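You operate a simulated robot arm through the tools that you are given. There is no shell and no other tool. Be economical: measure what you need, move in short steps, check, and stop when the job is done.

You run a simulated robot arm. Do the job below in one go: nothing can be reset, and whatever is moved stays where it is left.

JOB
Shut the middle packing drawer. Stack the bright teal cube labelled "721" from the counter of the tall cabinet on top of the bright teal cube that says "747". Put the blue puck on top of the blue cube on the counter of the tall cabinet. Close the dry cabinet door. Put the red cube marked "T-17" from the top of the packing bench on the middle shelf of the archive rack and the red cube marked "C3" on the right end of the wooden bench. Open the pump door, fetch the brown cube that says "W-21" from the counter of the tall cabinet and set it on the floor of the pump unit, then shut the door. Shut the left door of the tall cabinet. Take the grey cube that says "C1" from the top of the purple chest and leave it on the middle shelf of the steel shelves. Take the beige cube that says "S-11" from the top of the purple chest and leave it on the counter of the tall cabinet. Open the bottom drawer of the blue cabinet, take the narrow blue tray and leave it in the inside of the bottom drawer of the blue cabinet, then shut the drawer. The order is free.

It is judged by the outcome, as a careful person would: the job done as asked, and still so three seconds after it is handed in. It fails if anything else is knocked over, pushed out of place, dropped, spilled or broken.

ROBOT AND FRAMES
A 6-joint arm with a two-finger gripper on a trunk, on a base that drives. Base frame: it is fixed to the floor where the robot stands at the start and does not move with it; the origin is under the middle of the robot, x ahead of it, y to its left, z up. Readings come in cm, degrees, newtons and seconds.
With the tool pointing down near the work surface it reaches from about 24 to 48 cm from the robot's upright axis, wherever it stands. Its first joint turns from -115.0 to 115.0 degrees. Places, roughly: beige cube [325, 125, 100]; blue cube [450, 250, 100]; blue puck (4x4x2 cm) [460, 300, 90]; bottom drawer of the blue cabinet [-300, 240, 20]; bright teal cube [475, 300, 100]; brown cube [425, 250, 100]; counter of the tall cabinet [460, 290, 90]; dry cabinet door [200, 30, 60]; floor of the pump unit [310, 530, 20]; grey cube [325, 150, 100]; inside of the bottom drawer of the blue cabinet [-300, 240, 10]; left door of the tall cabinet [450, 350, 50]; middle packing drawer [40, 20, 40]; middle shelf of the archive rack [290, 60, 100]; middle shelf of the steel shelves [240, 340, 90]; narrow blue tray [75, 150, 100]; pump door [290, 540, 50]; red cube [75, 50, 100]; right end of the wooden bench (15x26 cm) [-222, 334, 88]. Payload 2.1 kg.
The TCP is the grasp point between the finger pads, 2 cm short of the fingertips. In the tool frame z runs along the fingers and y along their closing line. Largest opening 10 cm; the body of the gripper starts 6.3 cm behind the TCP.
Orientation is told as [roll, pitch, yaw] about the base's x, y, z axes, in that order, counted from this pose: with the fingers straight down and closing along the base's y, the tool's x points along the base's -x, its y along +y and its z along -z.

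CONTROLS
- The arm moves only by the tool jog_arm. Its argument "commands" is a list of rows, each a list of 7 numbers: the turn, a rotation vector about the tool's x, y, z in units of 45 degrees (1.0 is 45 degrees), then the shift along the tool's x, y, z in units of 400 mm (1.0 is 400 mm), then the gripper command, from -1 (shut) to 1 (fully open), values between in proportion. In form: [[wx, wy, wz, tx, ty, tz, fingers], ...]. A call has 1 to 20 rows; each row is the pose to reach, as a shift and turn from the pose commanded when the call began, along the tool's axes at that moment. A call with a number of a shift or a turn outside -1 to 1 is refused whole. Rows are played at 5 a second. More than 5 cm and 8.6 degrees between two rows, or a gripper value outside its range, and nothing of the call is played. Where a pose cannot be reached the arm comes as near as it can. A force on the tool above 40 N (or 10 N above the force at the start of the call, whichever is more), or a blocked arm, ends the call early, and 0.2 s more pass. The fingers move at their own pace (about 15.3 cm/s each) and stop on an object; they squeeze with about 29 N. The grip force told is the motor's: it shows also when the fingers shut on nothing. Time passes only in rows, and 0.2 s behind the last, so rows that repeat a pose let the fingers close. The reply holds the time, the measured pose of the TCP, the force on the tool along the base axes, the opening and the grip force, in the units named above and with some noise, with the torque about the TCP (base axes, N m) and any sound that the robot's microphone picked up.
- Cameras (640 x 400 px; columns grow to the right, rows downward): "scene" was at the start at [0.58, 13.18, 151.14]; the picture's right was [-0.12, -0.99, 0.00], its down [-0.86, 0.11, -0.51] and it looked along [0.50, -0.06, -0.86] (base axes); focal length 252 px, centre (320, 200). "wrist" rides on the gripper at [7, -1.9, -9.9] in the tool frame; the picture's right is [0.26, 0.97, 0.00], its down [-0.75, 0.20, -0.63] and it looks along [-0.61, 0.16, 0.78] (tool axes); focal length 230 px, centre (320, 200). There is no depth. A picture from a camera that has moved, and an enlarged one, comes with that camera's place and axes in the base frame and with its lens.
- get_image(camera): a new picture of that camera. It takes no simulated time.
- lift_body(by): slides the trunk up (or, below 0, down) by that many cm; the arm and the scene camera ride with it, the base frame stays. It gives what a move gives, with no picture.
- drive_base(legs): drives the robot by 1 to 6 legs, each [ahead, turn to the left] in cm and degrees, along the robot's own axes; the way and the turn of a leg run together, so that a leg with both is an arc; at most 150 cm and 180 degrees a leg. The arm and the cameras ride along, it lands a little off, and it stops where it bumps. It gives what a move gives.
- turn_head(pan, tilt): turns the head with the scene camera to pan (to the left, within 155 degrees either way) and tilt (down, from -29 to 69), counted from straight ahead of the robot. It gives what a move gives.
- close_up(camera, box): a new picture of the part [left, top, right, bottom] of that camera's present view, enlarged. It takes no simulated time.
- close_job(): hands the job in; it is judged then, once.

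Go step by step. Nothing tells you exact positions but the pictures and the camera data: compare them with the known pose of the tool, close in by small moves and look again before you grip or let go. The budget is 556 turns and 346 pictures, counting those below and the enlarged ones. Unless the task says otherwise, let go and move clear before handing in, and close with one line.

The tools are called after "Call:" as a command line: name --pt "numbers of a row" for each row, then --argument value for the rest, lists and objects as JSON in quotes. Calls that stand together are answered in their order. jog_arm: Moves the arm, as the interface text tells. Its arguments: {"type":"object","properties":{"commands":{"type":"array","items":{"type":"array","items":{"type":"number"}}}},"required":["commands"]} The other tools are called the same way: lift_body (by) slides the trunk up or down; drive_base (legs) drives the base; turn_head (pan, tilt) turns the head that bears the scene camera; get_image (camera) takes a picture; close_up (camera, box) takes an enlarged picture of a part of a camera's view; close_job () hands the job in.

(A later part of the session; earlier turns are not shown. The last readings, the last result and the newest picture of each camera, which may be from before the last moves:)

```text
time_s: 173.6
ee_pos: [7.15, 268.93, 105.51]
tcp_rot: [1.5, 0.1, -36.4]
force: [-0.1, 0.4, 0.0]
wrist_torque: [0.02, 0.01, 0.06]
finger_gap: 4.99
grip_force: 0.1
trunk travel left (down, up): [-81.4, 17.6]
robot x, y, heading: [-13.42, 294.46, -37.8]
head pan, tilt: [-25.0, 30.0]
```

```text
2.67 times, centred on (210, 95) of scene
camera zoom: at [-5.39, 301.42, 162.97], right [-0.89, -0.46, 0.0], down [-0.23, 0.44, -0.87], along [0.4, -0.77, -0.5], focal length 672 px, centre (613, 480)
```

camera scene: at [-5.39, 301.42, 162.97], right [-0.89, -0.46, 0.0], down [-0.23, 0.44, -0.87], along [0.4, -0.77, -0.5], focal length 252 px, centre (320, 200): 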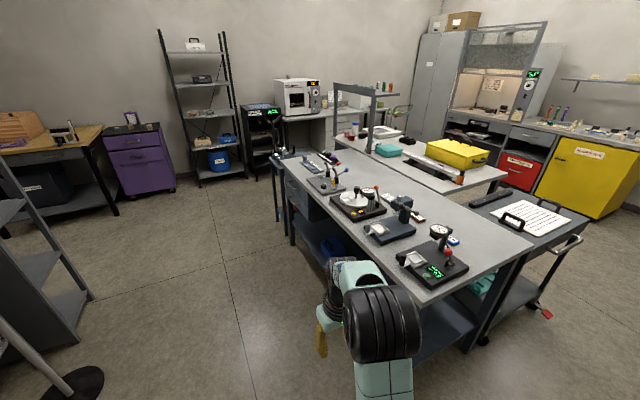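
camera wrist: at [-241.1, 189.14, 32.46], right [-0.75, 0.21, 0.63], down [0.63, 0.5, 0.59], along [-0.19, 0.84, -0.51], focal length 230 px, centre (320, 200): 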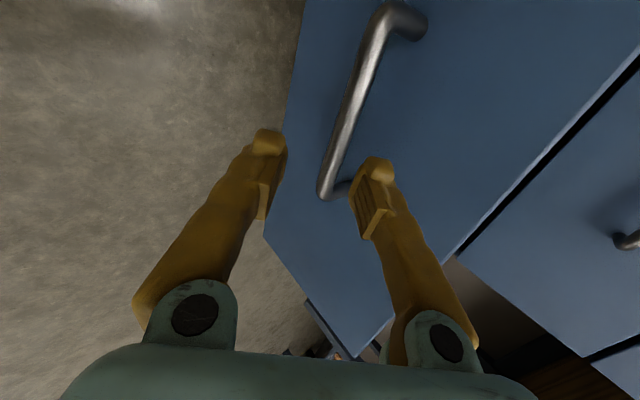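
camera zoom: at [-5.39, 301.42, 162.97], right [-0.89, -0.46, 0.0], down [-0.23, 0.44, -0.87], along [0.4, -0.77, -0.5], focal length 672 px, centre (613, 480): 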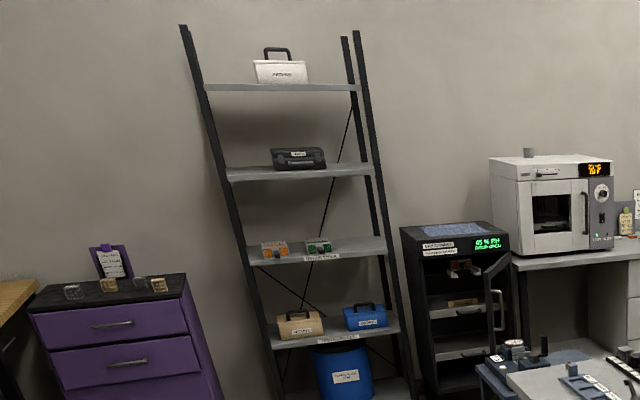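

The narrow blue tray with three compartments lies near the bench's far end, at about (86, 140). I'll drive along the aisle and face it.

Call:
drive_base --legs '[[0, 0.8], [150, 0], [32, 0], [0, -90]]'

Call:
turn_head --pan 0 --tilt 50

Call:
get_image --camera "scene"

Call:
get_image --camera "wrist"

```text
time_s: 186.9
ee_pos: [107.75, 165.61, 105.51]
tcp_rot: [1.6, 0.0, -125.0]
force: [0.7, 0.2, 0.7]
wrist_torque: [-0.05, 0.01, 0.06]
finger_gap: 5.0
grip_force: 0.1
trunk travel left (down, up): [-81.4, 17.6]
robot x, y, heading: [133.15, 186.7, -126.2]
head pan, tilt: [-25.0, 30.0]
```

```text
time_s: 187.8
ee_pos: [107.82, 165.66, 105.59]
tcp_rot: [1.6, 0.0, -125.1]
force: [0.3, -0.3, -0.3]
wrist_torque: [0.01, 0.01, 0.01]
finger_gap: 5.0
grip_force: 0.1
trunk travel left (down, up): [-81.4, 17.6]
robot x, y, heading: [132.79, 186.78, -126.4]
head pan, tilt: [0.0, 50.0]
```

```text
278 pictures are left
camera scene: at [143.18, 177.16, 160.02], right [-0.81, 0.59, 0.0], down [0.45, 0.62, -0.64], along [-0.38, -0.52, -0.77], focal length 252 px, centre (320, 200)
```

scene: 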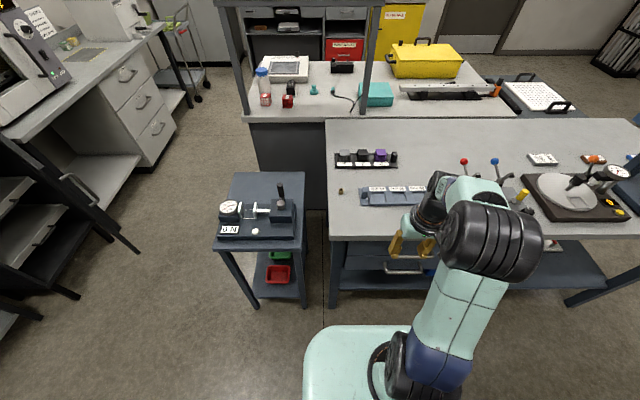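

```text
277 pictures are left
camera wrist: at [110.11, 172.43, 115.35], right [0.94, -0.34, 0.03], down [-0.28, -0.72, 0.63], along [-0.2, -0.6, -0.77], focal length 230 px, centre (320, 200)
```

wrist: 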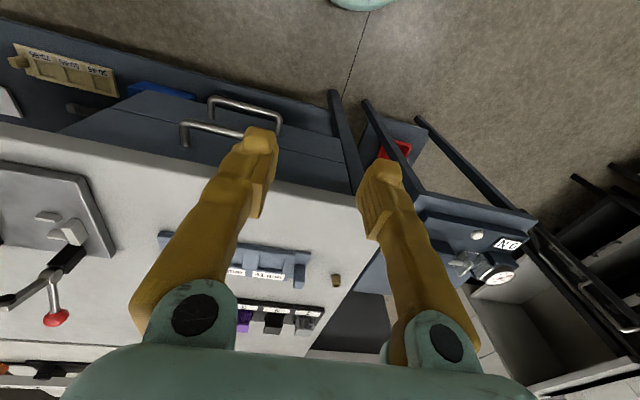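

Call:
close_up --camera "scene" --box '[325, 140, 453, 220]'

```text
5.00 times, centred on (389, 180) of scene
camera zoom: at [143.18, 177.16, 160.02], right [-0.81, 0.59, 0.0], down [0.45, 0.62, -0.64], along [-0.38, -0.52, -0.77], focal length 1260 px, centre (-25, 300)
```

zoom: 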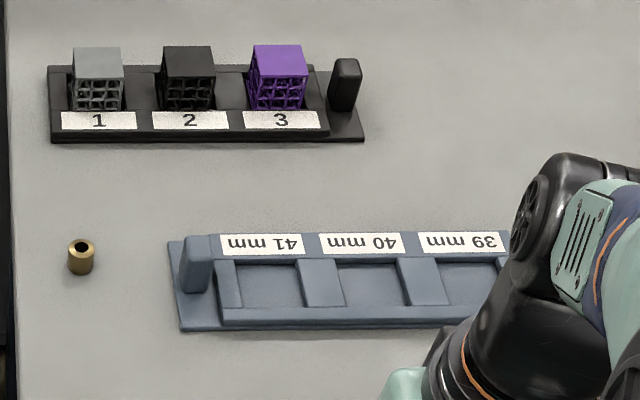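

The tray is about 27 × 7.5 cm with its centre near (82, 142). I'll rotate the gripper to close across its width, then drive closer.

Call:
jog_arm --pt "0 0 0.16 0 0 0 1" --pt "0 0 0.32 0 0 0 1" --pt "0 0 0.48 0 0 0 1" --pt "0 0 0.64 0 0 0 1" --pt "0 0 0.8 0 0 0 1" --pt "0 0 0.948 0 0 0 1"

Call:
jog_arm --pt "0 0 0.16 0 0 0 1" --pt "0 0 0.32 0 0 0 1" --pt "0 0 0.48 0 0 0 1" --pt "0 0 0.64 0 0 0 1" --pt "0 0 0.8 0 0 0 1" --pt "0 0 0.948 0 0 0 1"

Call:
drive_base --legs '[[22, 0]]'

Call:
get_image --camera "wrist"

Call:
get_image --camera "scene"

```text
time_s: 189.2
ee_pos: [107.91, 165.68, 105.63]
tcp_rot: [1.1, 1.0, -167.9]
force: [-0.1, -0.2, -0.6]
wrist_torque: [0.01, 0.01, -0.01]
finger_gap: 10.0
grip_force: 0.1
trunk travel left (down, up): [-81.4, 17.6]
robot x, y, heading: [132.93, 186.51, -126.3]
head pan, tilt: [0.0, 50.0]
```

```text
time_s: 190.6
ee_pos: [107.72, 165.56, 105.53]
tcp_rot: [0.2, 1.6, 149.4]
force: [0.2, -0.2, 0.0]
wrist_torque: [0.01, -0.02, 0.0]
finger_gap: 10.0
grip_force: 0.0
trunk travel left (down, up): [-81.4, 17.6]
robot x, y, heading: [133.08, 187.0, -126.4]
head pan, tilt: [0.0, 50.0]
```

```text
time_s: 192.3
ee_pos: [94.74, 147.77, 105.65]
tcp_rot: [0.1, 1.5, 149.6]
force: [0.6, 0.1, -1.1]
wrist_torque: [-0.01, 0.0, -0.01]
finger_gap: 10.0
grip_force: 0.1
trunk travel left (down, up): [-81.4, 17.6]
robot x, y, heading: [119.75, 168.83, -126.1]
head pan, tilt: [0.0, 50.0]
```

```text
275 pictures are left
camera wrist: at [101.49, 145.81, 115.62], right [-0.27, -0.96, 0.01], down [-0.76, 0.22, 0.61], along [-0.59, 0.16, -0.79], focal length 230 px, centre (320, 200)
```

wrist: 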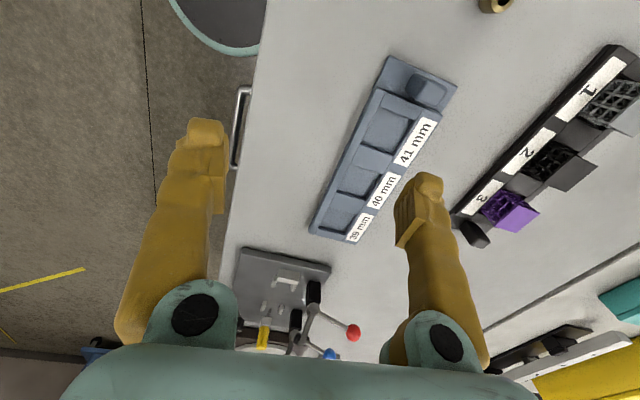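

```text
274 pictures are left
camera scene: at [130.11, 159.31, 160.02], right [-0.81, 0.59, 0.0], down [0.45, 0.62, -0.64], along [-0.38, -0.52, -0.77], focal length 252 px, centre (320, 200)
```

scene: 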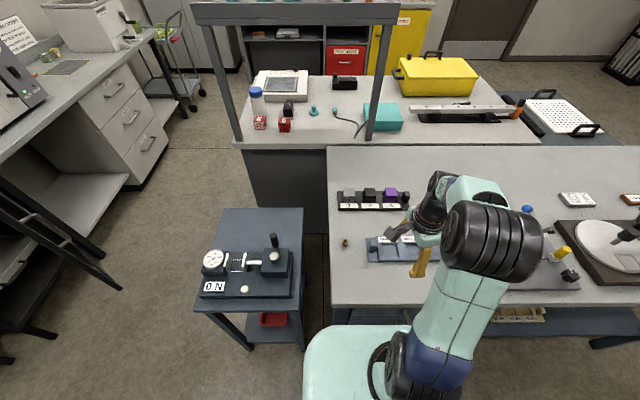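

Call:
jog_arm --pt "0 0 0.025 -0.06 0.08 0 1" --pt "0 0 0.05 -0.12 0.16 0 1" --pt "0 0 0.075 -0.1925 0.24 0 1" --pt "0 0 0.075 -0.1925 0.24 0.1 1"

Call:
get_image --camera "wrist"

Call:
get_image --camera "scene"

```text
time_s: 193.3
ee_pos: [83.27, 143.28, 101.35]
tcp_rot: [-0.1, 1.7, 146.2]
force: [-0.2, 0.9, 0.1]
wrist_torque: [0.0, 0.0, 0.0]
finger_gap: 10.01
grip_force: 0.2
trunk travel left (down, up): [-81.4, 17.6]
robot x, y, heading: [119.68, 168.75, -126.3]
head pan, tilt: [0.0, 50.0]
```

```text
273 pictures are left
camera wrist: at [89.88, 140.92, 111.38], right [-0.32, -0.95, 0.01], down [-0.75, 0.26, 0.61], along [-0.58, 0.19, -0.79], focal length 230 px, centre (320, 200)
```

wrist: 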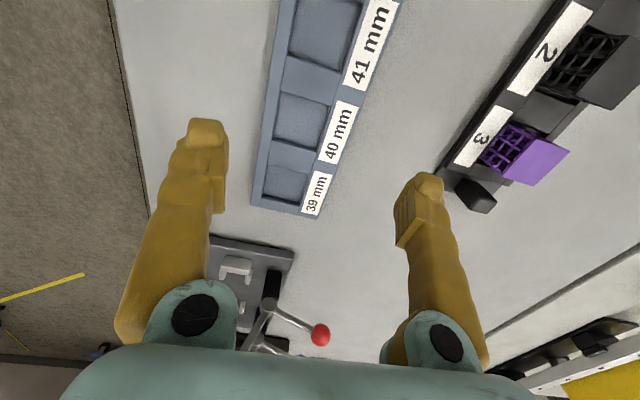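

```text
272 pictures are left
camera scene: at [130.04, 159.2, 160.02], right [-0.81, 0.59, 0.0], down [0.45, 0.62, -0.64], along [-0.38, -0.52, -0.77], focal length 252 px, centre (320, 200)
```

scene: 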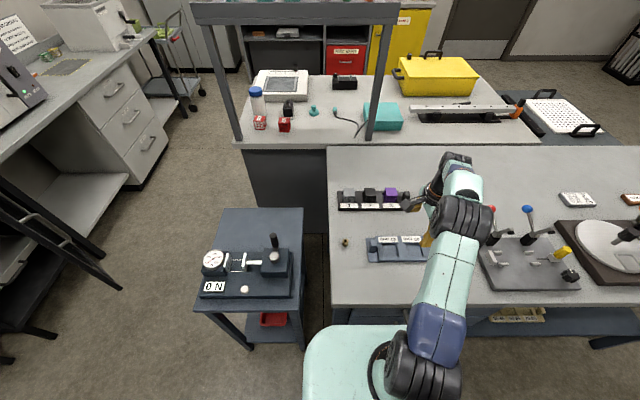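

Call:
jog_arm --pt "0 0 0 0 -0.0085 0 1" --pt "0 0 0 0 -0.0085 0 1"

Call:
lift_body --by -9.5

Call:
get_image --camera "wrist"

```text
time_s: 193.9
ee_pos: [83.34, 143.57, 101.38]
tcp_rot: [0.0, 1.6, 146.3]
force: [0.2, -0.1, -0.4]
wrist_torque: [0.02, -0.05, 0.0]
finger_gap: 10.0
grip_force: 0.1
trunk travel left (down, up): [-81.4, 17.6]
robot x, y, heading: [119.92, 168.72, -126.5]
head pan, tilt: [0.0, 50.0]
```

```text
time_s: 195.2
ee_pos: [83.45, 143.47, 91.81]
tcp_rot: [0.0, 1.6, 146.2]
force: [-0.2, -0.1, 0.5]
wrist_torque: [0.0, 0.0, -0.02]
finger_gap: 9.99
grip_force: 0.0
trunk travel left (down, up): [-71.9, 27.1]
robot x, y, heading: [119.81, 168.89, -126.2]
head pan, tilt: [0.0, 50.0]
```

```text
271 pictures are left
camera wrist: at [90.07, 141.18, 101.9], right [-0.32, -0.95, 0.01], down [-0.75, 0.26, 0.61], along [-0.58, 0.19, -0.79], focal length 230 px, centre (320, 200)
```

wrist: 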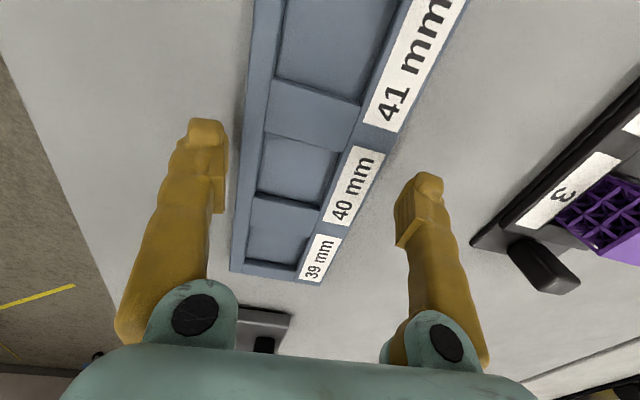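

Call:
jog_arm --pt "0 0 0 0 0.004 0.03 1" --pt "0 0 0 0 0.004 0.06 1" --pt "0 0 0 0 0.004 0.085 1"

Call:
get_image --camera "wrist"

```text
time_s: 196.0
ee_pos: [83.51, 143.47, 89.73]
tcp_rot: [0.6, 1.2, 146.2]
force: [7.5, 4.7, 22.8]
wrist_torque: [1.24, -0.78, -0.12]
finger_gap: 10.02
grip_force: 0.3
trunk travel left (down, up): [-71.9, 27.1]
robot x, y, heading: [119.81, 168.73, -126.1]
head pan, tilt: [0.0, 50.0]
stopped in row 3: the force on the tool passed its limit at 51 N (the readings are from after the stop); the commanded pose is now the measured one
```

```text
270 pictures are left
camera wrist: at [90.24, 141.13, 99.64], right [-0.32, -0.95, 0.02], down [-0.74, 0.26, 0.62], along [-0.59, 0.19, -0.79], focal length 230 px, centre (320, 200)
```

wrist: 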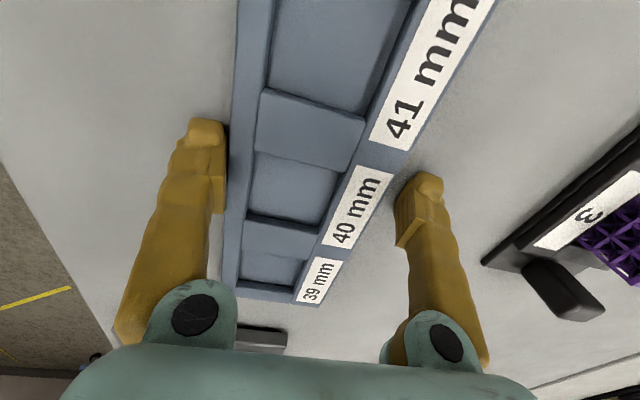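

The fingertips seem to touch the bench, so the tray lies between them. I'll rise a little and close.

Call:
jog_arm --pt "0 0 0 0 0 -0.006 1" --pt "0 0 0 0 0 -0.006 -1" --pt "0 0 0 0 0 -0.006 -1" --pt "0 0 0 0 0 -0.006 -1"

Call:
get_image --camera "wrist"

```text
time_s: 197.0
ee_pos: [83.46, 143.66, 89.92]
tcp_rot: [0.9, 1.2, 146.2]
force: [8.8, 12.2, 15.5]
wrist_torque: [1.13, -0.58, -0.14]
finger_gap: 8.68
grip_force: 29.0
trunk travel left (down, up): [-71.9, 27.1]
robot x, y, heading: [119.74, 168.7, -126.3]
head pan, tilt: [0.0, 50.0]
```

```text
269 pictures are left
camera wrist: at [90.29, 141.34, 99.83], right [-0.32, -0.95, 0.02], down [-0.74, 0.26, 0.62], along [-0.59, 0.19, -0.79], focal length 230 px, centre (320, 200)
```

wrist: 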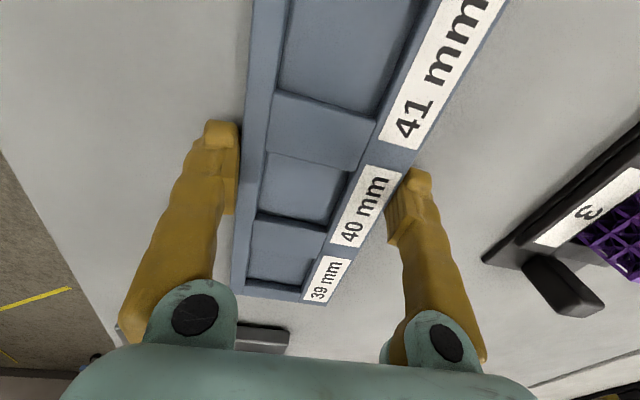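

Call:
lift_body --by 6

Call:
get_image --camera "wrist"

Call:
get_image --camera "scene"

```text
time_s: 198.0
ee_pos: [83.11, 143.18, 95.48]
tcp_rot: [0.5, 1.3, 146.3]
force: [1.0, 0.1, -4.2]
wrist_torque: [0.02, 0.02, -0.01]
finger_gap: 8.63
grip_force: 29.3
trunk travel left (down, up): [-77.9, 21.1]
robot x, y, heading: [120.44, 168.98, -126.1]
head pan, tilt: [0.0, 50.0]
```

```text
268 pictures are left
camera wrist: at [89.86, 140.89, 105.56], right [-0.32, -0.95, 0.01], down [-0.74, 0.26, 0.61], along [-0.59, 0.19, -0.79], focal length 230 px, centre (320, 200)
```

wrist: 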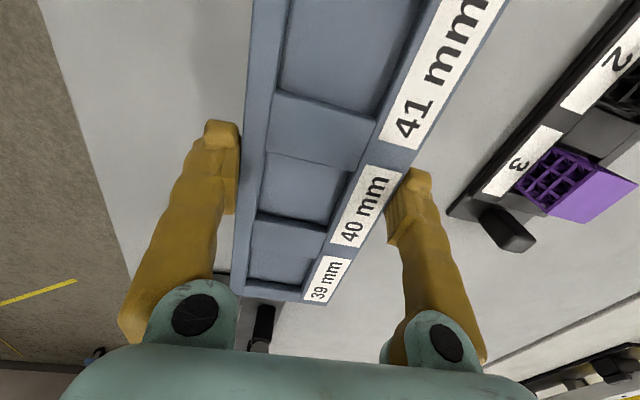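

```text
267 pictures are left
camera scene: at [129.95, 159.14, 156.52], right [-0.81, 0.59, 0.0], down [0.45, 0.62, -0.64], along [-0.38, -0.52, -0.77], focal length 252 px, centre (320, 200)
```

scene: 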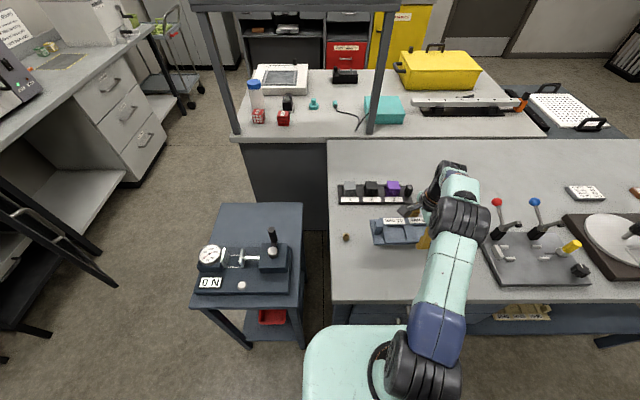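

The tray is held level. I'll raise it, back away and test how low the arm can go with the tool pointing down.

Call:
lift_body --by 14

Call:
drive_base --legs '[[-26, 0]]'

Call:
jog_arm --pt "0 0 0 0 -0.06 0 -1" --pt "0 0 0 0 -0.12 0 -1" --pt "0 0 0 0 -0.15 0 -1" --pt "0 0 0 0 -0.15 0.06 -1" --pt "0 0 0 0 -0.15 0.12 -1" --pt "0 0 0 0 -0.15 0.18 -1" --pt "0 0 0 0 -0.15 0.24 -1" --pt "0 0 0 0 -0.15 0.28 -1"

```text
time_s: 199.6
ee_pos: [83.14, 143.18, 109.67]
tcp_rot: [0.5, 1.3, 146.3]
force: [1.3, 0.0, -4.0]
wrist_torque: [-0.03, -0.02, -0.03]
finger_gap: 8.68
grip_force: 28.5
trunk travel left (down, up): [-91.9, 7.1]
robot x, y, heading: [119.49, 169.03, -126.3]
head pan, tilt: [0.0, 50.0]
```

```text
time_s: 201.5
ee_pos: [98.28, 164.07, 109.48]
tcp_rot: [0.4, 1.3, 146.1]
force: [0.2, 0.3, -3.6]
wrist_torque: [0.03, 0.01, 0.01]
finger_gap: 8.62
grip_force: 29.3
trunk travel left (down, up): [-91.9, 7.1]
robot x, y, heading: [134.86, 189.79, -126.6]
head pan, tilt: [0.0, 50.0]
```

```text
time_s: 203.3
ee_pos: [101.93, 168.86, 98.26]
tcp_rot: [0.6, 1.2, 146.1]
force: [-0.2, 0.8, -3.9]
wrist_torque: [0.04, 0.0, -0.04]
finger_gap: 8.65
grip_force: 29.3
trunk travel left (down, up): [-91.9, 7.1]
robot x, y, heading: [135.18, 189.71, -126.5]
head pan, tilt: [0.0, 50.0]
```

Call:
jog_arm --pt "0 0 0 0 0.06 0 -1" --pt "0 0 0 0 0.12 0 -1" --pt "0 0 0 0 0.18 0 -1" --pt "0 0 0 0 0.225 0 -1"

```text
time_s: 204.3
ee_pos: [97.1, 161.63, 98.37]
tcp_rot: [0.3, 1.2, 146.2]
force: [-0.8, 0.0, -3.2]
wrist_torque: [0.05, -0.01, 0.01]
finger_gap: 8.65
grip_force: 29.2
trunk travel left (down, up): [-91.9, 7.1]
robot x, y, heading: [135.41, 189.51, -126.1]
head pan, tilt: [0.0, 50.0]
```

Call:
jog_arm --pt "0 0 0 0 -0.06 -0.04 -1" --pt "0 0 0 0 -0.12 -0.08 -1" --pt "0 0 0 0 -0.18 -0.12 -1" --pt "0 0 0 0 -0.225 -0.15 -1"

Call:
drive_base --legs '[[0, -90.5], [150, 0], [35, 0]]'

```text
time_s: 205.3
ee_pos: [101.83, 169.3, 104.36]
tcp_rot: [0.6, 1.2, 146.1]
force: [0.0, 0.2, -4.5]
wrist_torque: [0.0, 0.0, 0.01]
finger_gap: 8.63
grip_force: 28.8
trunk travel left (down, up): [-91.9, 7.1]
robot x, y, heading: [135.24, 189.63, -126.3]
head pan, tilt: [0.0, 50.0]
```

```text
time_s: 218.4
ee_pos: [-32.62, 333.97, 104.28]
tcp_rot: [0.5, 1.2, 55.7]
force: [0.6, 0.4, -3.7]
wrist_torque: [0.0, 0.0, 0.02]
finger_gap: 8.62
grip_force: 29.2
trunk travel left (down, up): [-91.9, 7.1]
robot x, y, heading: [-12.31, 300.63, 143.4]
head pan, tilt: [0.0, 50.0]
```

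Call:
drive_base --legs '[[0, 72.8], [122, 0], [121.4, 0], [0, -71.6]]'

Call:
turn_head --pan 0 --tilt 55

Call:
get_image --camera "scene"

```text
time_s: 236.6
ee_pos: [-232.22, 193.91, 104.41]
tcp_rot: [0.5, 1.2, 55.8]
force: [-0.2, -0.6, -3.5]
wrist_torque: [0.04, -0.03, -0.01]
finger_gap: 8.63
grip_force: 29.1
trunk travel left (down, up): [-91.9, 7.1]
robot x, y, heading: [-211.94, 160.5, 143.5]
head pan, tilt: [0.0, 50.0]
```

```text
time_s: 237.3
ee_pos: [-232.21, 193.96, 104.26]
tcp_rot: [0.5, 1.3, 55.8]
force: [0.4, 0.7, -5.0]
wrist_torque: [0.03, -0.04, 0.02]
finger_gap: 8.62
grip_force: 29.3
trunk travel left (down, up): [-91.9, 7.1]
robot x, y, heading: [-211.91, 160.69, 143.2]
head pan, tilt: [0.0, 55.0]
```

```text
266 pictures are left
camera scene: at [-221.23, 150.17, 169.87], right [0.6, 0.8, 0.0], down [0.66, -0.49, -0.57], along [-0.46, 0.34, -0.82], focal length 252 px, centre (320, 200)
```

scene: 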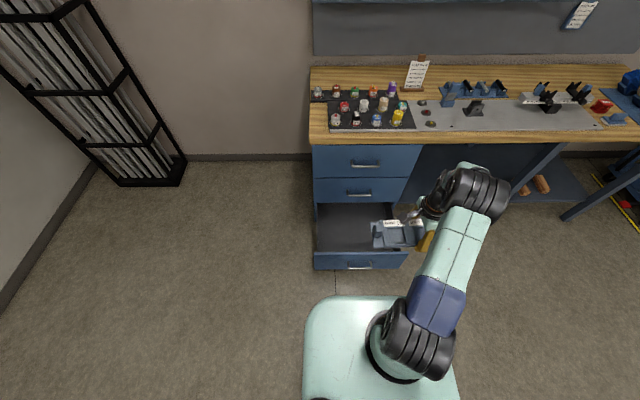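

Call:
drive_base --legs '[[27, 1]]'

Call:
jog_arm --pt "0 0 0 0 0.06 0 -1" --pt "0 0 0 0 0.12 0 -1" --pt "0 0 0 -0.02 0.18 0 -1" --pt "0 0 0 0.05 0.225 0 -1"

Call:
get_image --camera "scene"

Call:
get_image --camera "wrist"

```text
time_s: 239.2
ee_pos: [-254.63, 209.65, 104.44]
tcp_rot: [0.6, 1.2, 56.8]
force: [0.3, -0.6, -3.6]
wrist_torque: [0.04, -0.01, 0.02]
finger_gap: 8.59
grip_force: 29.0
trunk travel left (down, up): [-91.9, 7.1]
robot x, y, heading: [-233.55, 176.59, 144.4]
head pan, tilt: [0.0, 55.0]
```

```text
time_s: 240.2
ee_pos: [-263.67, 212.93, 104.37]
tcp_rot: [0.4, 1.2, 56.8]
force: [-1.3, -0.4, -4.0]
wrist_torque: [0.03, -0.05, 0.0]
finger_gap: 8.61
grip_force: 28.8
trunk travel left (down, up): [-91.9, 7.1]
robot x, y, heading: [-233.9, 176.39, 144.5]
head pan, tilt: [0.0, 55.0]
```

```text
265 pictures are left
camera scene: at [-243.24, 165.95, 169.85], right [0.58, 0.81, 0.0], down [0.67, -0.48, -0.57], along [-0.46, 0.33, -0.82], focal length 252 px, centre (320, 200)
```

scene: 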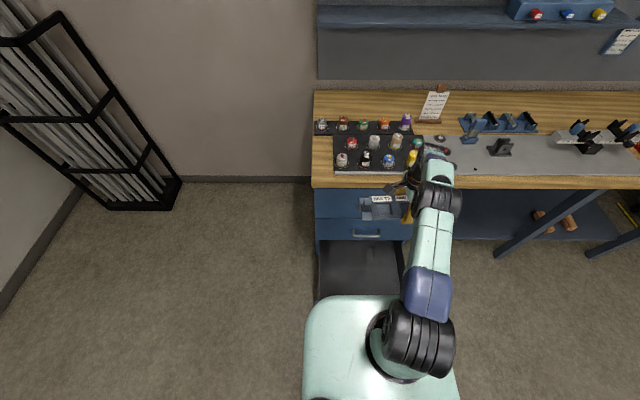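

```text
264 pictures are left
camera wrist: at [-265.62, 206.1, 114.37], right [-0.95, 0.31, 0.01], down [0.25, 0.75, 0.62], along [0.18, 0.59, -0.79], focal length 230 px, centre (320, 200)
```

wrist: 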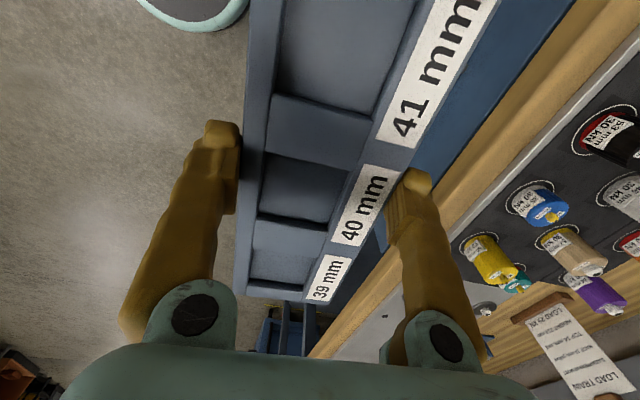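

Call:
lift_body --by -40

Call:
lift_body --by -25

Call:
get_image --camera "scene"

Call:
get_image --camera "wrist"

```text
time_s: 244.0
ee_pos: [-263.4, 212.97, 64.41]
tcp_rot: [0.4, 1.3, 56.7]
force: [0.5, -0.5, -4.7]
wrist_torque: [0.02, -0.01, -0.01]
finger_gap: 8.61
grip_force: 29.0
trunk travel left (down, up): [-51.9, 47.1]
robot x, y, heading: [-233.7, 176.71, 144.3]
head pan, tilt: [0.0, 55.0]
```

```text
time_s: 246.6
ee_pos: [-263.47, 213.09, 39.35]
tcp_rot: [0.5, 1.3, 56.6]
force: [0.5, 0.1, -4.1]
wrist_torque: [0.0, -0.06, 0.0]
finger_gap: 8.62
grip_force: 29.0
trunk travel left (down, up): [-26.9, 72.1]
robot x, y, heading: [-233.44, 176.62, 144.4]
head pan, tilt: [0.0, 55.0]
```

```text
263 pictures are left
camera scene: at [-243.0, 166.06, 104.87], right [0.58, 0.81, 0.0], down [0.67, -0.48, -0.57], along [-0.47, 0.33, -0.82], focal length 252 px, centre (320, 200)
```

scene: 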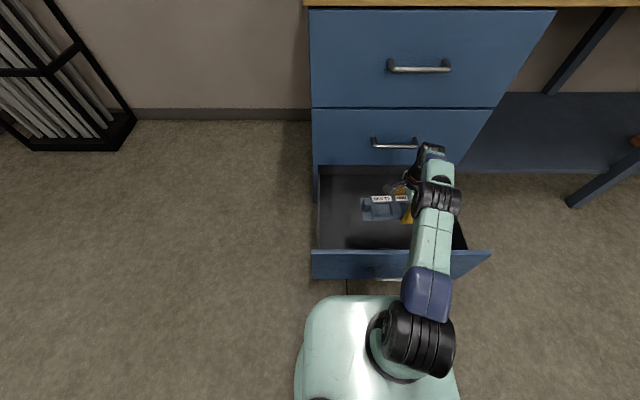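

```text
262 pictures are left
camera wrist: at [-265.43, 206.19, 49.41], right [-0.95, 0.31, 0.01], down [0.26, 0.75, 0.61], along [0.18, 0.59, -0.79], focal length 230 px, centre (320, 200)
```

wrist: 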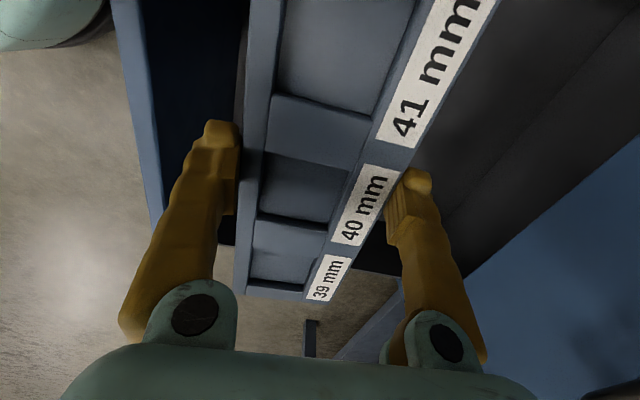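

Call:
lift_body --by -20

Call:
get_image --camera "scene"

Call:
get_image --camera "wrist"

```text
time_s: 248.8
ee_pos: [-263.45, 213.12, 19.32]
tcp_rot: [0.6, 1.4, 56.7]
force: [-0.1, -0.9, -4.4]
wrist_torque: [0.04, -0.03, -0.03]
finger_gap: 8.63
grip_force: 28.8
trunk travel left (down, up): [-6.9, 92.1]
robot x, y, heading: [-234.03, 176.89, 144.4]
head pan, tilt: [0.0, 55.0]
```

```text
261 pictures are left
camera scene: at [-242.99, 166.06, 84.87], right [0.58, 0.81, 0.0], down [0.67, -0.48, -0.57], along [-0.47, 0.33, -0.82], focal length 252 px, centre (320, 200)
```

scene: 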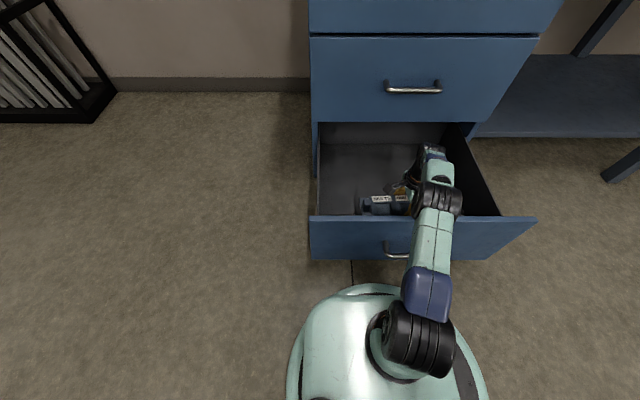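

```text
260 pictures are left
camera wrist: at [-265.42, 206.18, 29.41], right [-0.95, 0.31, 0.01], down [0.26, 0.75, 0.61], along [0.18, 0.59, -0.79], focal length 230 px, centre (320, 200)
```

wrist: 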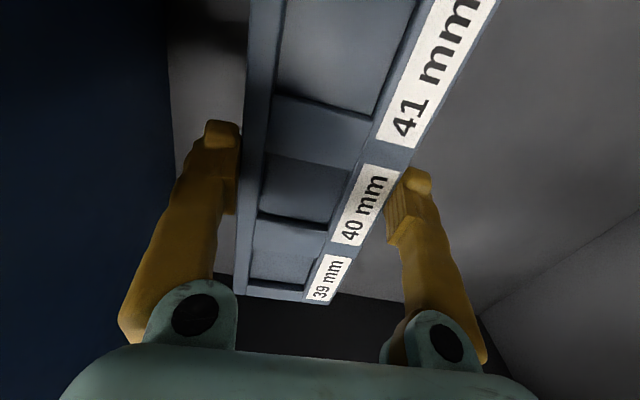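

Call:
jog_arm --pt "0 0 0 0 0 0.025 -1" --pt "0 0 0 0 0 0.05 -1" --pt "0 0 0 0 0 0.075 -1" --pt "0 0 0 0 0 0.1 -1" --pt "0 0 0 0 0 0.12 -1" --pt "0 0 0 0 0 0.14 -1" --pt "0 0 0 0 0 0.16 -1" --pt "0 0 0 0 0 0.18 -1" --pt "0 0 0 0 0 0.2 -1"

```text
time_s: 250.8
ee_pos: [-263.63, 213.02, 12.0]
tcp_rot: [1.2, 1.0, 56.8]
force: [-1.6, -0.6, 33.9]
wrist_torque: [-0.4, -0.23, 0.01]
finger_gap: 8.64
grip_force: 28.9
trunk travel left (down, up): [-6.9, 92.1]
robot x, y, heading: [-233.82, 176.85, 144.4]
head pan, tilt: [0.0, 55.0]
```

Call:
jog_arm --pt "0 0 0 0 0 -0.015 -1" --pt "0 0 0 0 0 -0.02 1" --pt "0 0 0 0 0 -0.02 1" --pt "0 0 0 0 0 -0.02 1"

Call:
lift_body --by 30

Call:
get_image --camera "wrist"

```text
time_s: 251.8
ee_pos: [-263.47, 212.92, 12.19]
tcp_rot: [0.4, 1.3, 56.7]
force: [0.2, 0.5, 0.0]
wrist_torque: [-0.02, 0.0, -0.02]
finger_gap: 10.0
grip_force: 0.1
trunk travel left (down, up): [-6.9, 92.1]
robot x, y, heading: [-233.82, 176.78, 144.4]
head pan, tilt: [0.0, 55.0]
```

```text
time_s: 254.8
ee_pos: [-263.54, 213.01, 42.23]
tcp_rot: [0.5, 1.2, 56.8]
force: [0.3, -0.2, 0.6]
wrist_torque: [0.02, -0.05, 0.01]
finger_gap: 9.99
grip_force: 0.0
trunk travel left (down, up): [-36.9, 62.1]
robot x, y, heading: [-233.74, 176.38, 144.1]
head pan, tilt: [0.0, 55.0]
```

```text
259 pictures are left
camera wrist: at [-265.56, 206.06, 52.24], right [-0.95, 0.31, 0.01], down [0.26, 0.75, 0.61], along [0.18, 0.59, -0.79], focal length 230 px, centre (320, 200)
```

wrist: 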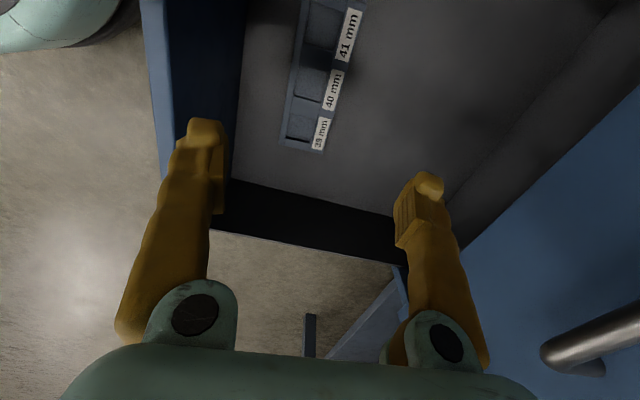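

The tray rests in the drawer. I'll back off, tilt the closed fingers forward and push the drawer shut.

Call:
drive_base --legs '[[-32, 0]]'

Call:
jog_arm --pt "-0.15 0 0 0 0 0 -1" --pt "-0.3 0 0 0 0 0 -1" --pt "-0.45 0 0 0 0 0 -1" --pt "-0.6 0 0 0 0 0 -1" --pt "-0.75 0 0 0 0 0 -1" --pt "-0.9 0 0 0 0 0 -1"

Call:
get_image --camera "scene"

```text
time_s: 256.9
ee_pos: [-237.58, 194.35, 42.25]
tcp_rot: [0.5, 1.2, 56.7]
force: [0.2, 0.8, -0.4]
wrist_torque: [-0.02, 0.03, 0.02]
finger_gap: 10.01
grip_force: 0.0
trunk travel left (down, up): [-36.9, 62.1]
robot x, y, heading: [-207.72, 157.86, 144.2]
head pan, tilt: [0.0, 55.0]
```

```text
time_s: 258.3
ee_pos: [-237.55, 194.33, 42.36]
tcp_rot: [41.0, 1.2, 56.7]
force: [0.5, -0.3, -0.8]
wrist_torque: [-0.01, 0.01, 0.03]
finger_gap: 0.0
grip_force: 28.7
out of reach, approached as far as the arm can: row 4, 5
trunk travel left (down, up): [-36.9, 62.1]
robot x, y, heading: [-208.11, 158.13, 144.3]
head pan, tilt: [0.0, 55.0]
```

```text
258 pictures are left
camera scene: at [-217.07, 147.42, 114.87], right [0.58, 0.81, 0.0], down [0.66, -0.48, -0.57], along [-0.47, 0.34, -0.82], focal length 252 px, centre (320, 200)
```

scene: 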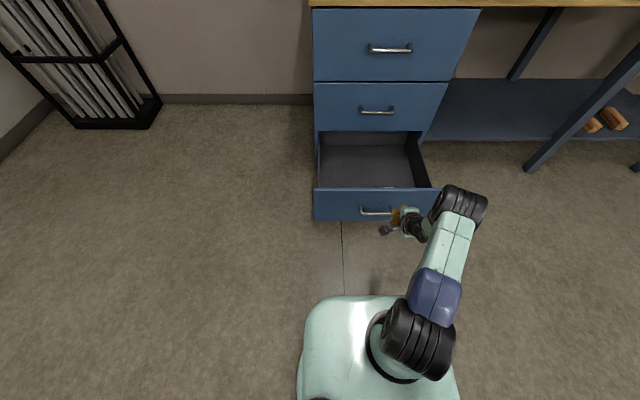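

Call:
lift_body --by -14.5

Call:
drive_base --legs '[[22, 0]]'

Call:
get_image --camera "scene"

Call:
get_image --camera "wrist"

```text
time_s: 260.0
ee_pos: [-237.63, 194.39, 27.78]
tcp_rot: [41.0, 1.2, 56.7]
force: [-0.2, -0.4, 0.6]
wrist_torque: [0.01, 0.02, -0.01]
finger_gap: 0.0
grip_force: 28.6
trunk travel left (down, up): [-22.4, 76.6]
robot x, y, heading: [-208.02, 157.84, 144.3]
head pan, tilt: [0.0, 55.0]
```

```text
time_s: 261.7
ee_pos: [-255.6, 207.29, 27.75]
tcp_rot: [41.0, 1.2, 56.7]
force: [0.5, 0.2, -0.9]
wrist_torque: [0.02, 0.0, 0.03]
finger_gap: 0.01
grip_force: 29.0
trunk travel left (down, up): [-22.4, 76.6]
robot x, y, heading: [-225.78, 171.16, 144.4]
head pan, tilt: [0.0, 55.0]
```

```text
257 pictures are left
camera scene: at [-235.13, 160.4, 100.37], right [0.58, 0.81, 0.0], down [0.66, -0.48, -0.57], along [-0.47, 0.34, -0.82], focal length 252 px, centre (320, 200)
```

scene: 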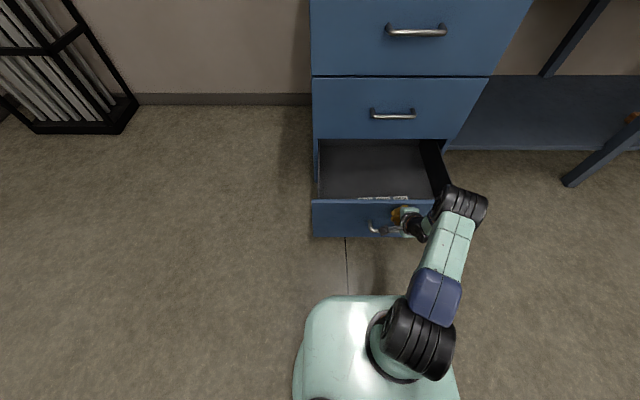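

```text
256 pictures are left
camera wrist: at [-252.76, 197.12, 34.14], right [-0.74, 0.2, 0.64], down [0.64, 0.49, 0.59], along [-0.2, 0.85, -0.49], focal length 230 px, centre (320, 200)
```

wrist: 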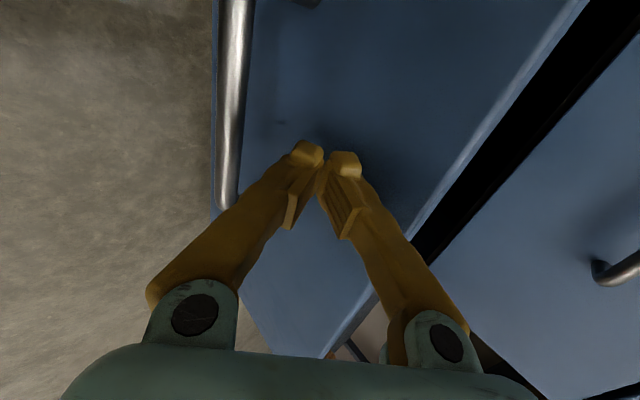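

Call:
drive_base --legs '[[26, 0]]'

Call:
get_image --camera "scene"

```text
time_s: 263.6
ee_pos: [-276.75, 222.39, 27.66]
tcp_rot: [41.0, 1.1, 56.8]
force: [-0.2, -0.2, 0.7]
wrist_torque: [0.0, 0.0, 0.0]
finger_gap: 0.0
grip_force: 29.0
trunk travel left (down, up): [-22.4, 76.6]
robot x, y, heading: [-247.16, 186.37, 144.2]
head pan, tilt: [0.0, 55.0]
```

```text
255 pictures are left
camera scene: at [-256.14, 175.49, 100.37], right [0.58, 0.81, 0.0], down [0.67, -0.48, -0.57], along [-0.47, 0.33, -0.82], focal length 252 px, centre (320, 200)
```

scene: 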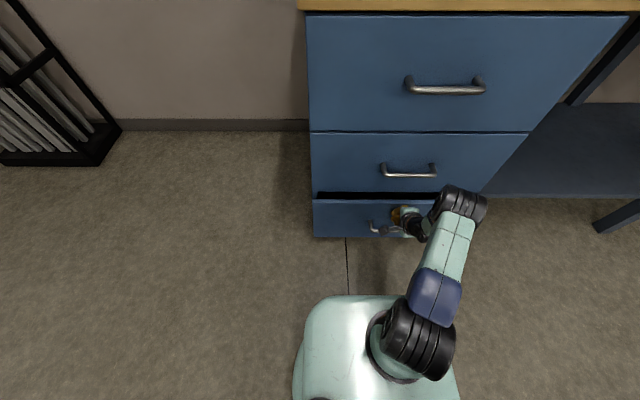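

Call:
drive_base --legs '[[10, 0]]'

Call:
get_image --camera "scene"

```text
time_s: 264.5
ee_pos: [-280.14, 224.86, 27.28]
tcp_rot: [39.6, 1.5, 56.6]
force: [1.3, -0.1, -0.8]
wrist_torque: [-0.03, 0.02, 0.01]
finger_gap: 0.02
grip_force: 28.7
trunk travel left (down, up): [-22.4, 76.6]
robot x, y, heading: [-251.0, 189.1, 144.2]
head pan, tilt: [0.0, 55.0]
stopped in leg 1: the force on the tool passed its limit at 117 N (the readings are from after the stop); the commanded pose is now the measured one
```

```text
254 pictures are left
camera scene: at [-260.14, 178.36, 100.36], right [0.58, 0.81, 0.0], down [0.66, -0.48, -0.57], along [-0.47, 0.34, -0.82], focal length 252 px, centre (320, 200)
```

scene: 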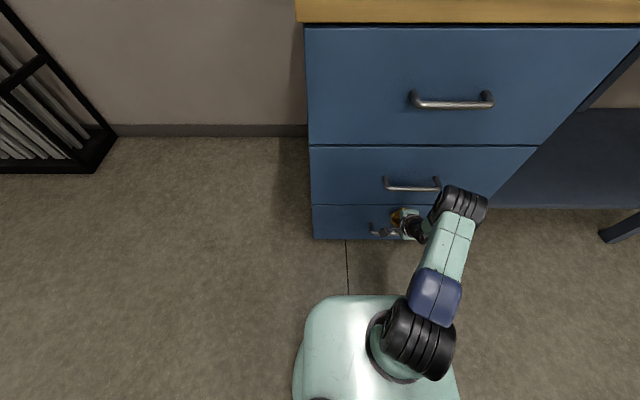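

The bottom drawer is shut. I'll back off, restore the tool and check it.

Call:
drive_base --legs '[[-45, 0]]'

Call:
lift_body --by 40

Call:
jog_arm --pt "0.15 0 0 0 0 0 -0.2" --pt "0.3 0 0 0 0 0 -0.2" --pt "0.45 0 0 0 0 0 -0.2" --pt "0.6 0 0 0 0 0 -0.2" --pt "0.75 0 0 0 0 0 -0.2" --pt "0.88 0 0 0 0 0 -0.2"

Call:
jog_arm --pt "0 0 -0.167 0 -0.05 0 0" --pt "0 0 -0.333 0 -0.1 0 0" --pt "0 0 -0.5 0 -0.15 0 0" --pt "0 0 -0.667 0 -0.2 0 0" --pt "0 0 -0.833 0 -0.25 0 0" --pt "0 0 -0.98 0 -0.25 0 0"

Call:
jog_arm --pt "0 0 -0.167 0 0 0 0" --pt "0 0 -0.333 0 0 0 0" --pt "0 0 -0.5 0 0 0 0" --pt "0 0 -0.667 0 0 0 0" --pt "0 0 -0.833 0 0 0 0" --pt "0 0 -0.97 0 0 0 0"

Call:
get_image --camera "scene"

```text
time_s: 267.2
ee_pos: [-244.27, 198.9, 27.26]
tcp_rot: [39.6, 1.5, 56.3]
force: [-0.6, 0.2, -0.9]
wrist_torque: [0.03, -0.01, 0.02]
finger_gap: 0.02
grip_force: 29.0
trunk travel left (down, up): [-22.4, 76.6]
robot x, y, heading: [-215.09, 163.19, 143.9]
head pan, tilt: [0.0, 55.0]
```

```text
time_s: 271.1
ee_pos: [-244.09, 199.07, 67.28]
tcp_rot: [39.7, 1.5, 56.3]
force: [-0.2, 0.5, 0.6]
wrist_torque: [0.01, 0.01, -0.04]
finger_gap: 0.0
grip_force: 29.3
trunk travel left (down, up): [-62.4, 36.6]
robot x, y, heading: [-215.65, 163.23, 144.1]
head pan, tilt: [0.0, 55.0]
```

```text
time_s: 272.4
ee_pos: [-244.2, 198.87, 67.17]
tcp_rot: [-0.1, 1.4, 56.3]
force: [0.2, 0.5, 0.2]
wrist_torque: [0.01, 0.02, 0.0]
finger_gap: 4.0
grip_force: 0.0
out of reach, approached as far as the arm can: row 3, 4
trunk travel left (down, up): [-62.4, 36.6]
robot x, y, heading: [-214.98, 163.07, 143.9]
head pan, tilt: [0.0, 55.0]
```

```text
time_s: 273.9
ee_pos: [-235.8, 193.37, 67.3]
tcp_rot: [1.1, 1.1, 100.6]
force: [0.3, 0.2, -0.3]
wrist_torque: [-0.02, 0.02, 0.03]
finger_gap: 4.99
grip_force: 0.0
trunk travel left (down, up): [-62.4, 36.6]
robot x, y, heading: [-214.94, 162.89, 144.1]
head pan, tilt: [0.0, 55.0]
```

```text
time_s: 275.2
ee_pos: [-235.78, 193.41, 67.2]
tcp_rot: [1.5, 0.0, 144.2]
force: [0.1, 0.0, -0.7]
wrist_torque: [-0.02, -0.03, 0.02]
finger_gap: 5.02
grip_force: 0.1
trunk travel left (down, up): [-62.4, 36.6]
robot x, y, heading: [-215.26, 162.94, 144.0]
head pan, tilt: [0.0, 55.0]
```

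```text
253 pictures are left
camera scene: at [-224.27, 152.45, 140.37], right [0.59, 0.81, 0.0], down [0.66, -0.48, -0.57], along [-0.46, 0.34, -0.82], focal length 252 px, centre (320, 200)
```

scene: 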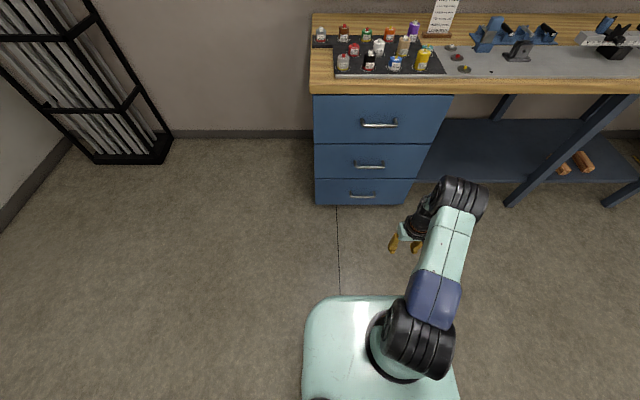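

The drawer is fully shut. Next is cube T-17; I'll drive back around the packing bench to its right end.

Call:
lift_body --by 36

Call:
drive_base --legs '[[0, 171.4], [147, 0], [0, -3], [148, 0], [0, 60]]'

Call:
turn_head --pan 20 --tilt 30

Call:
get_image --camera "scene"

```text
time_s: 278.8
ee_pos: [-235.91, 193.43, 103.31]
tcp_rot: [1.5, 0.0, 144.2]
force: [0.0, 0.3, -0.6]
wrist_torque: [-0.01, 0.01, -0.01]
finger_gap: 5.0
grip_force: 0.1
trunk travel left (down, up): [-98.4, 0.6]
robot x, y, heading: [-214.88, 163.14, 144.0]
head pan, tilt: [0.0, 55.0]
```

```text
time_s: 303.1
ee_pos: [25.52, -57.96, 103.27]
tcp_rot: [1.6, 0.1, 11.6]
force: [-0.2, 0.2, -0.4]
wrist_torque: [0.0, -0.03, -0.02]
finger_gap: 4.99
grip_force: 0.0
trunk travel left (down, up): [-98.4, 0.6]
robot x, y, heading: [-11.07, -52.6, 11.4]
head pan, tilt: [0.0, 55.0]
```

```text
time_s: 304.0
ee_pos: [25.6, -58.0, 103.33]
tcp_rot: [1.5, 0.0, 11.5]
force: [0.2, -0.2, 0.3]
wrist_torque: [-0.01, 0.0, 0.01]
finger_gap: 5.02
grip_force: 0.0
trunk travel left (down, up): [-98.4, 0.6]
robot x, y, heading: [-11.29, -52.75, 11.7]
head pan, tilt: [20.0, 30.0]
```

```text
252 pictures are left
camera scene: at [-11.91, -35.57, 179.96], right [0.52, -0.85, 0.0], down [-0.43, -0.26, -0.87], along [0.74, 0.45, -0.5], focal length 252 px, centre (320, 200)
```

scene: 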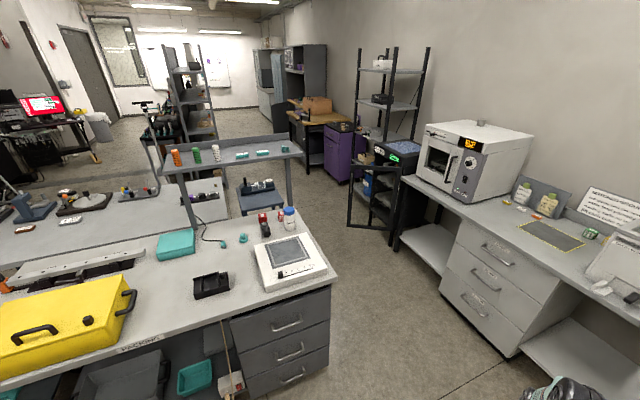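

Call:
drive_base --legs '[[0, -4.7], [107, 0], [0, 62.5], [66, 0], [0, 73.7]]'

Call:
turn_head --pan 0 --tilt 45

Call:
get_image --camera "scene"

Call:
get_image --camera "wrist"

```text
time_s: 318.5
ee_pos: [108.37, 56.77, 103.24]
tcp_rot: [1.3, 0.0, 127.4]
force: [0.4, 0.3, -0.8]
wrist_torque: [0.04, 0.0, 0.01]
finger_gap: 4.99
grip_force: 0.0
trunk travel left (down, up): [-98.4, 0.6]
robot x, y, heading: [119.65, 21.85, 128.2]
head pan, tilt: [20.0, 30.0]
stopped in leg 5: the force on the tool passed its limit at 83 N (the readings are from after the stop); the commanded pose is now the measured one
```

```text
time_s: 319.3
ee_pos: [108.27, 56.7, 103.33]
tcp_rot: [1.4, -0.1, 127.5]
force: [-0.2, 0.1, 0.3]
wrist_torque: [-0.01, 0.01, 0.01]
finger_gap: 4.98
grip_force: 0.0
trunk travel left (down, up): [-98.4, 0.6]
robot x, y, heading: [119.42, 21.6, 128.5]
head pan, tilt: [0.0, 45.0]
```

```text
251 pictures are left
camera scene: at [107.29, 14.63, 177.71], right [0.78, 0.62, 0.0], down [0.44, -0.55, -0.71], along [-0.44, 0.55, -0.71], focal length 252 px, centre (320, 200)
```

scene: 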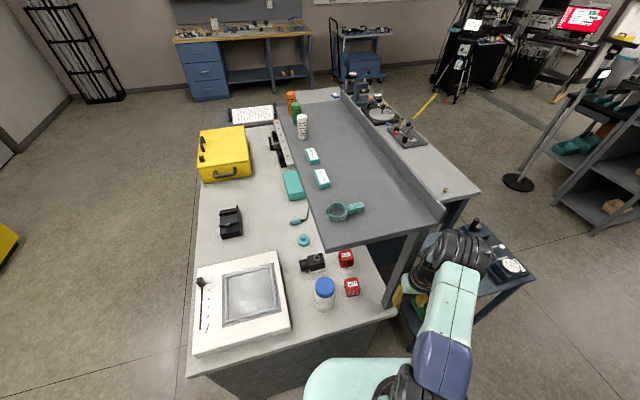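

```text
250 pictures are left
camera wrist: at [114.18, 52.25, 113.09], right [-0.61, -0.79, 0.02], down [-0.6, 0.48, 0.63], along [-0.51, 0.37, -0.77], focal length 230 px, centre (320, 200)
```

wrist: 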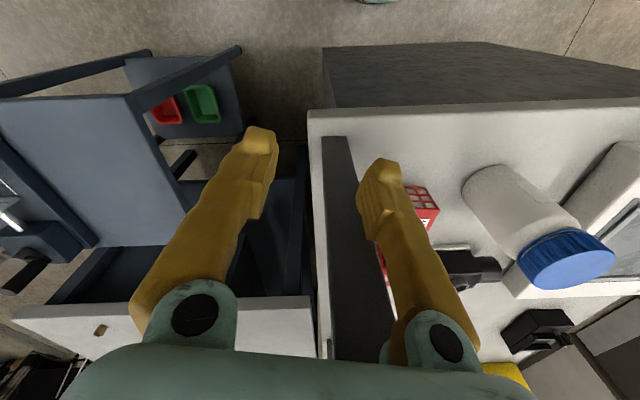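

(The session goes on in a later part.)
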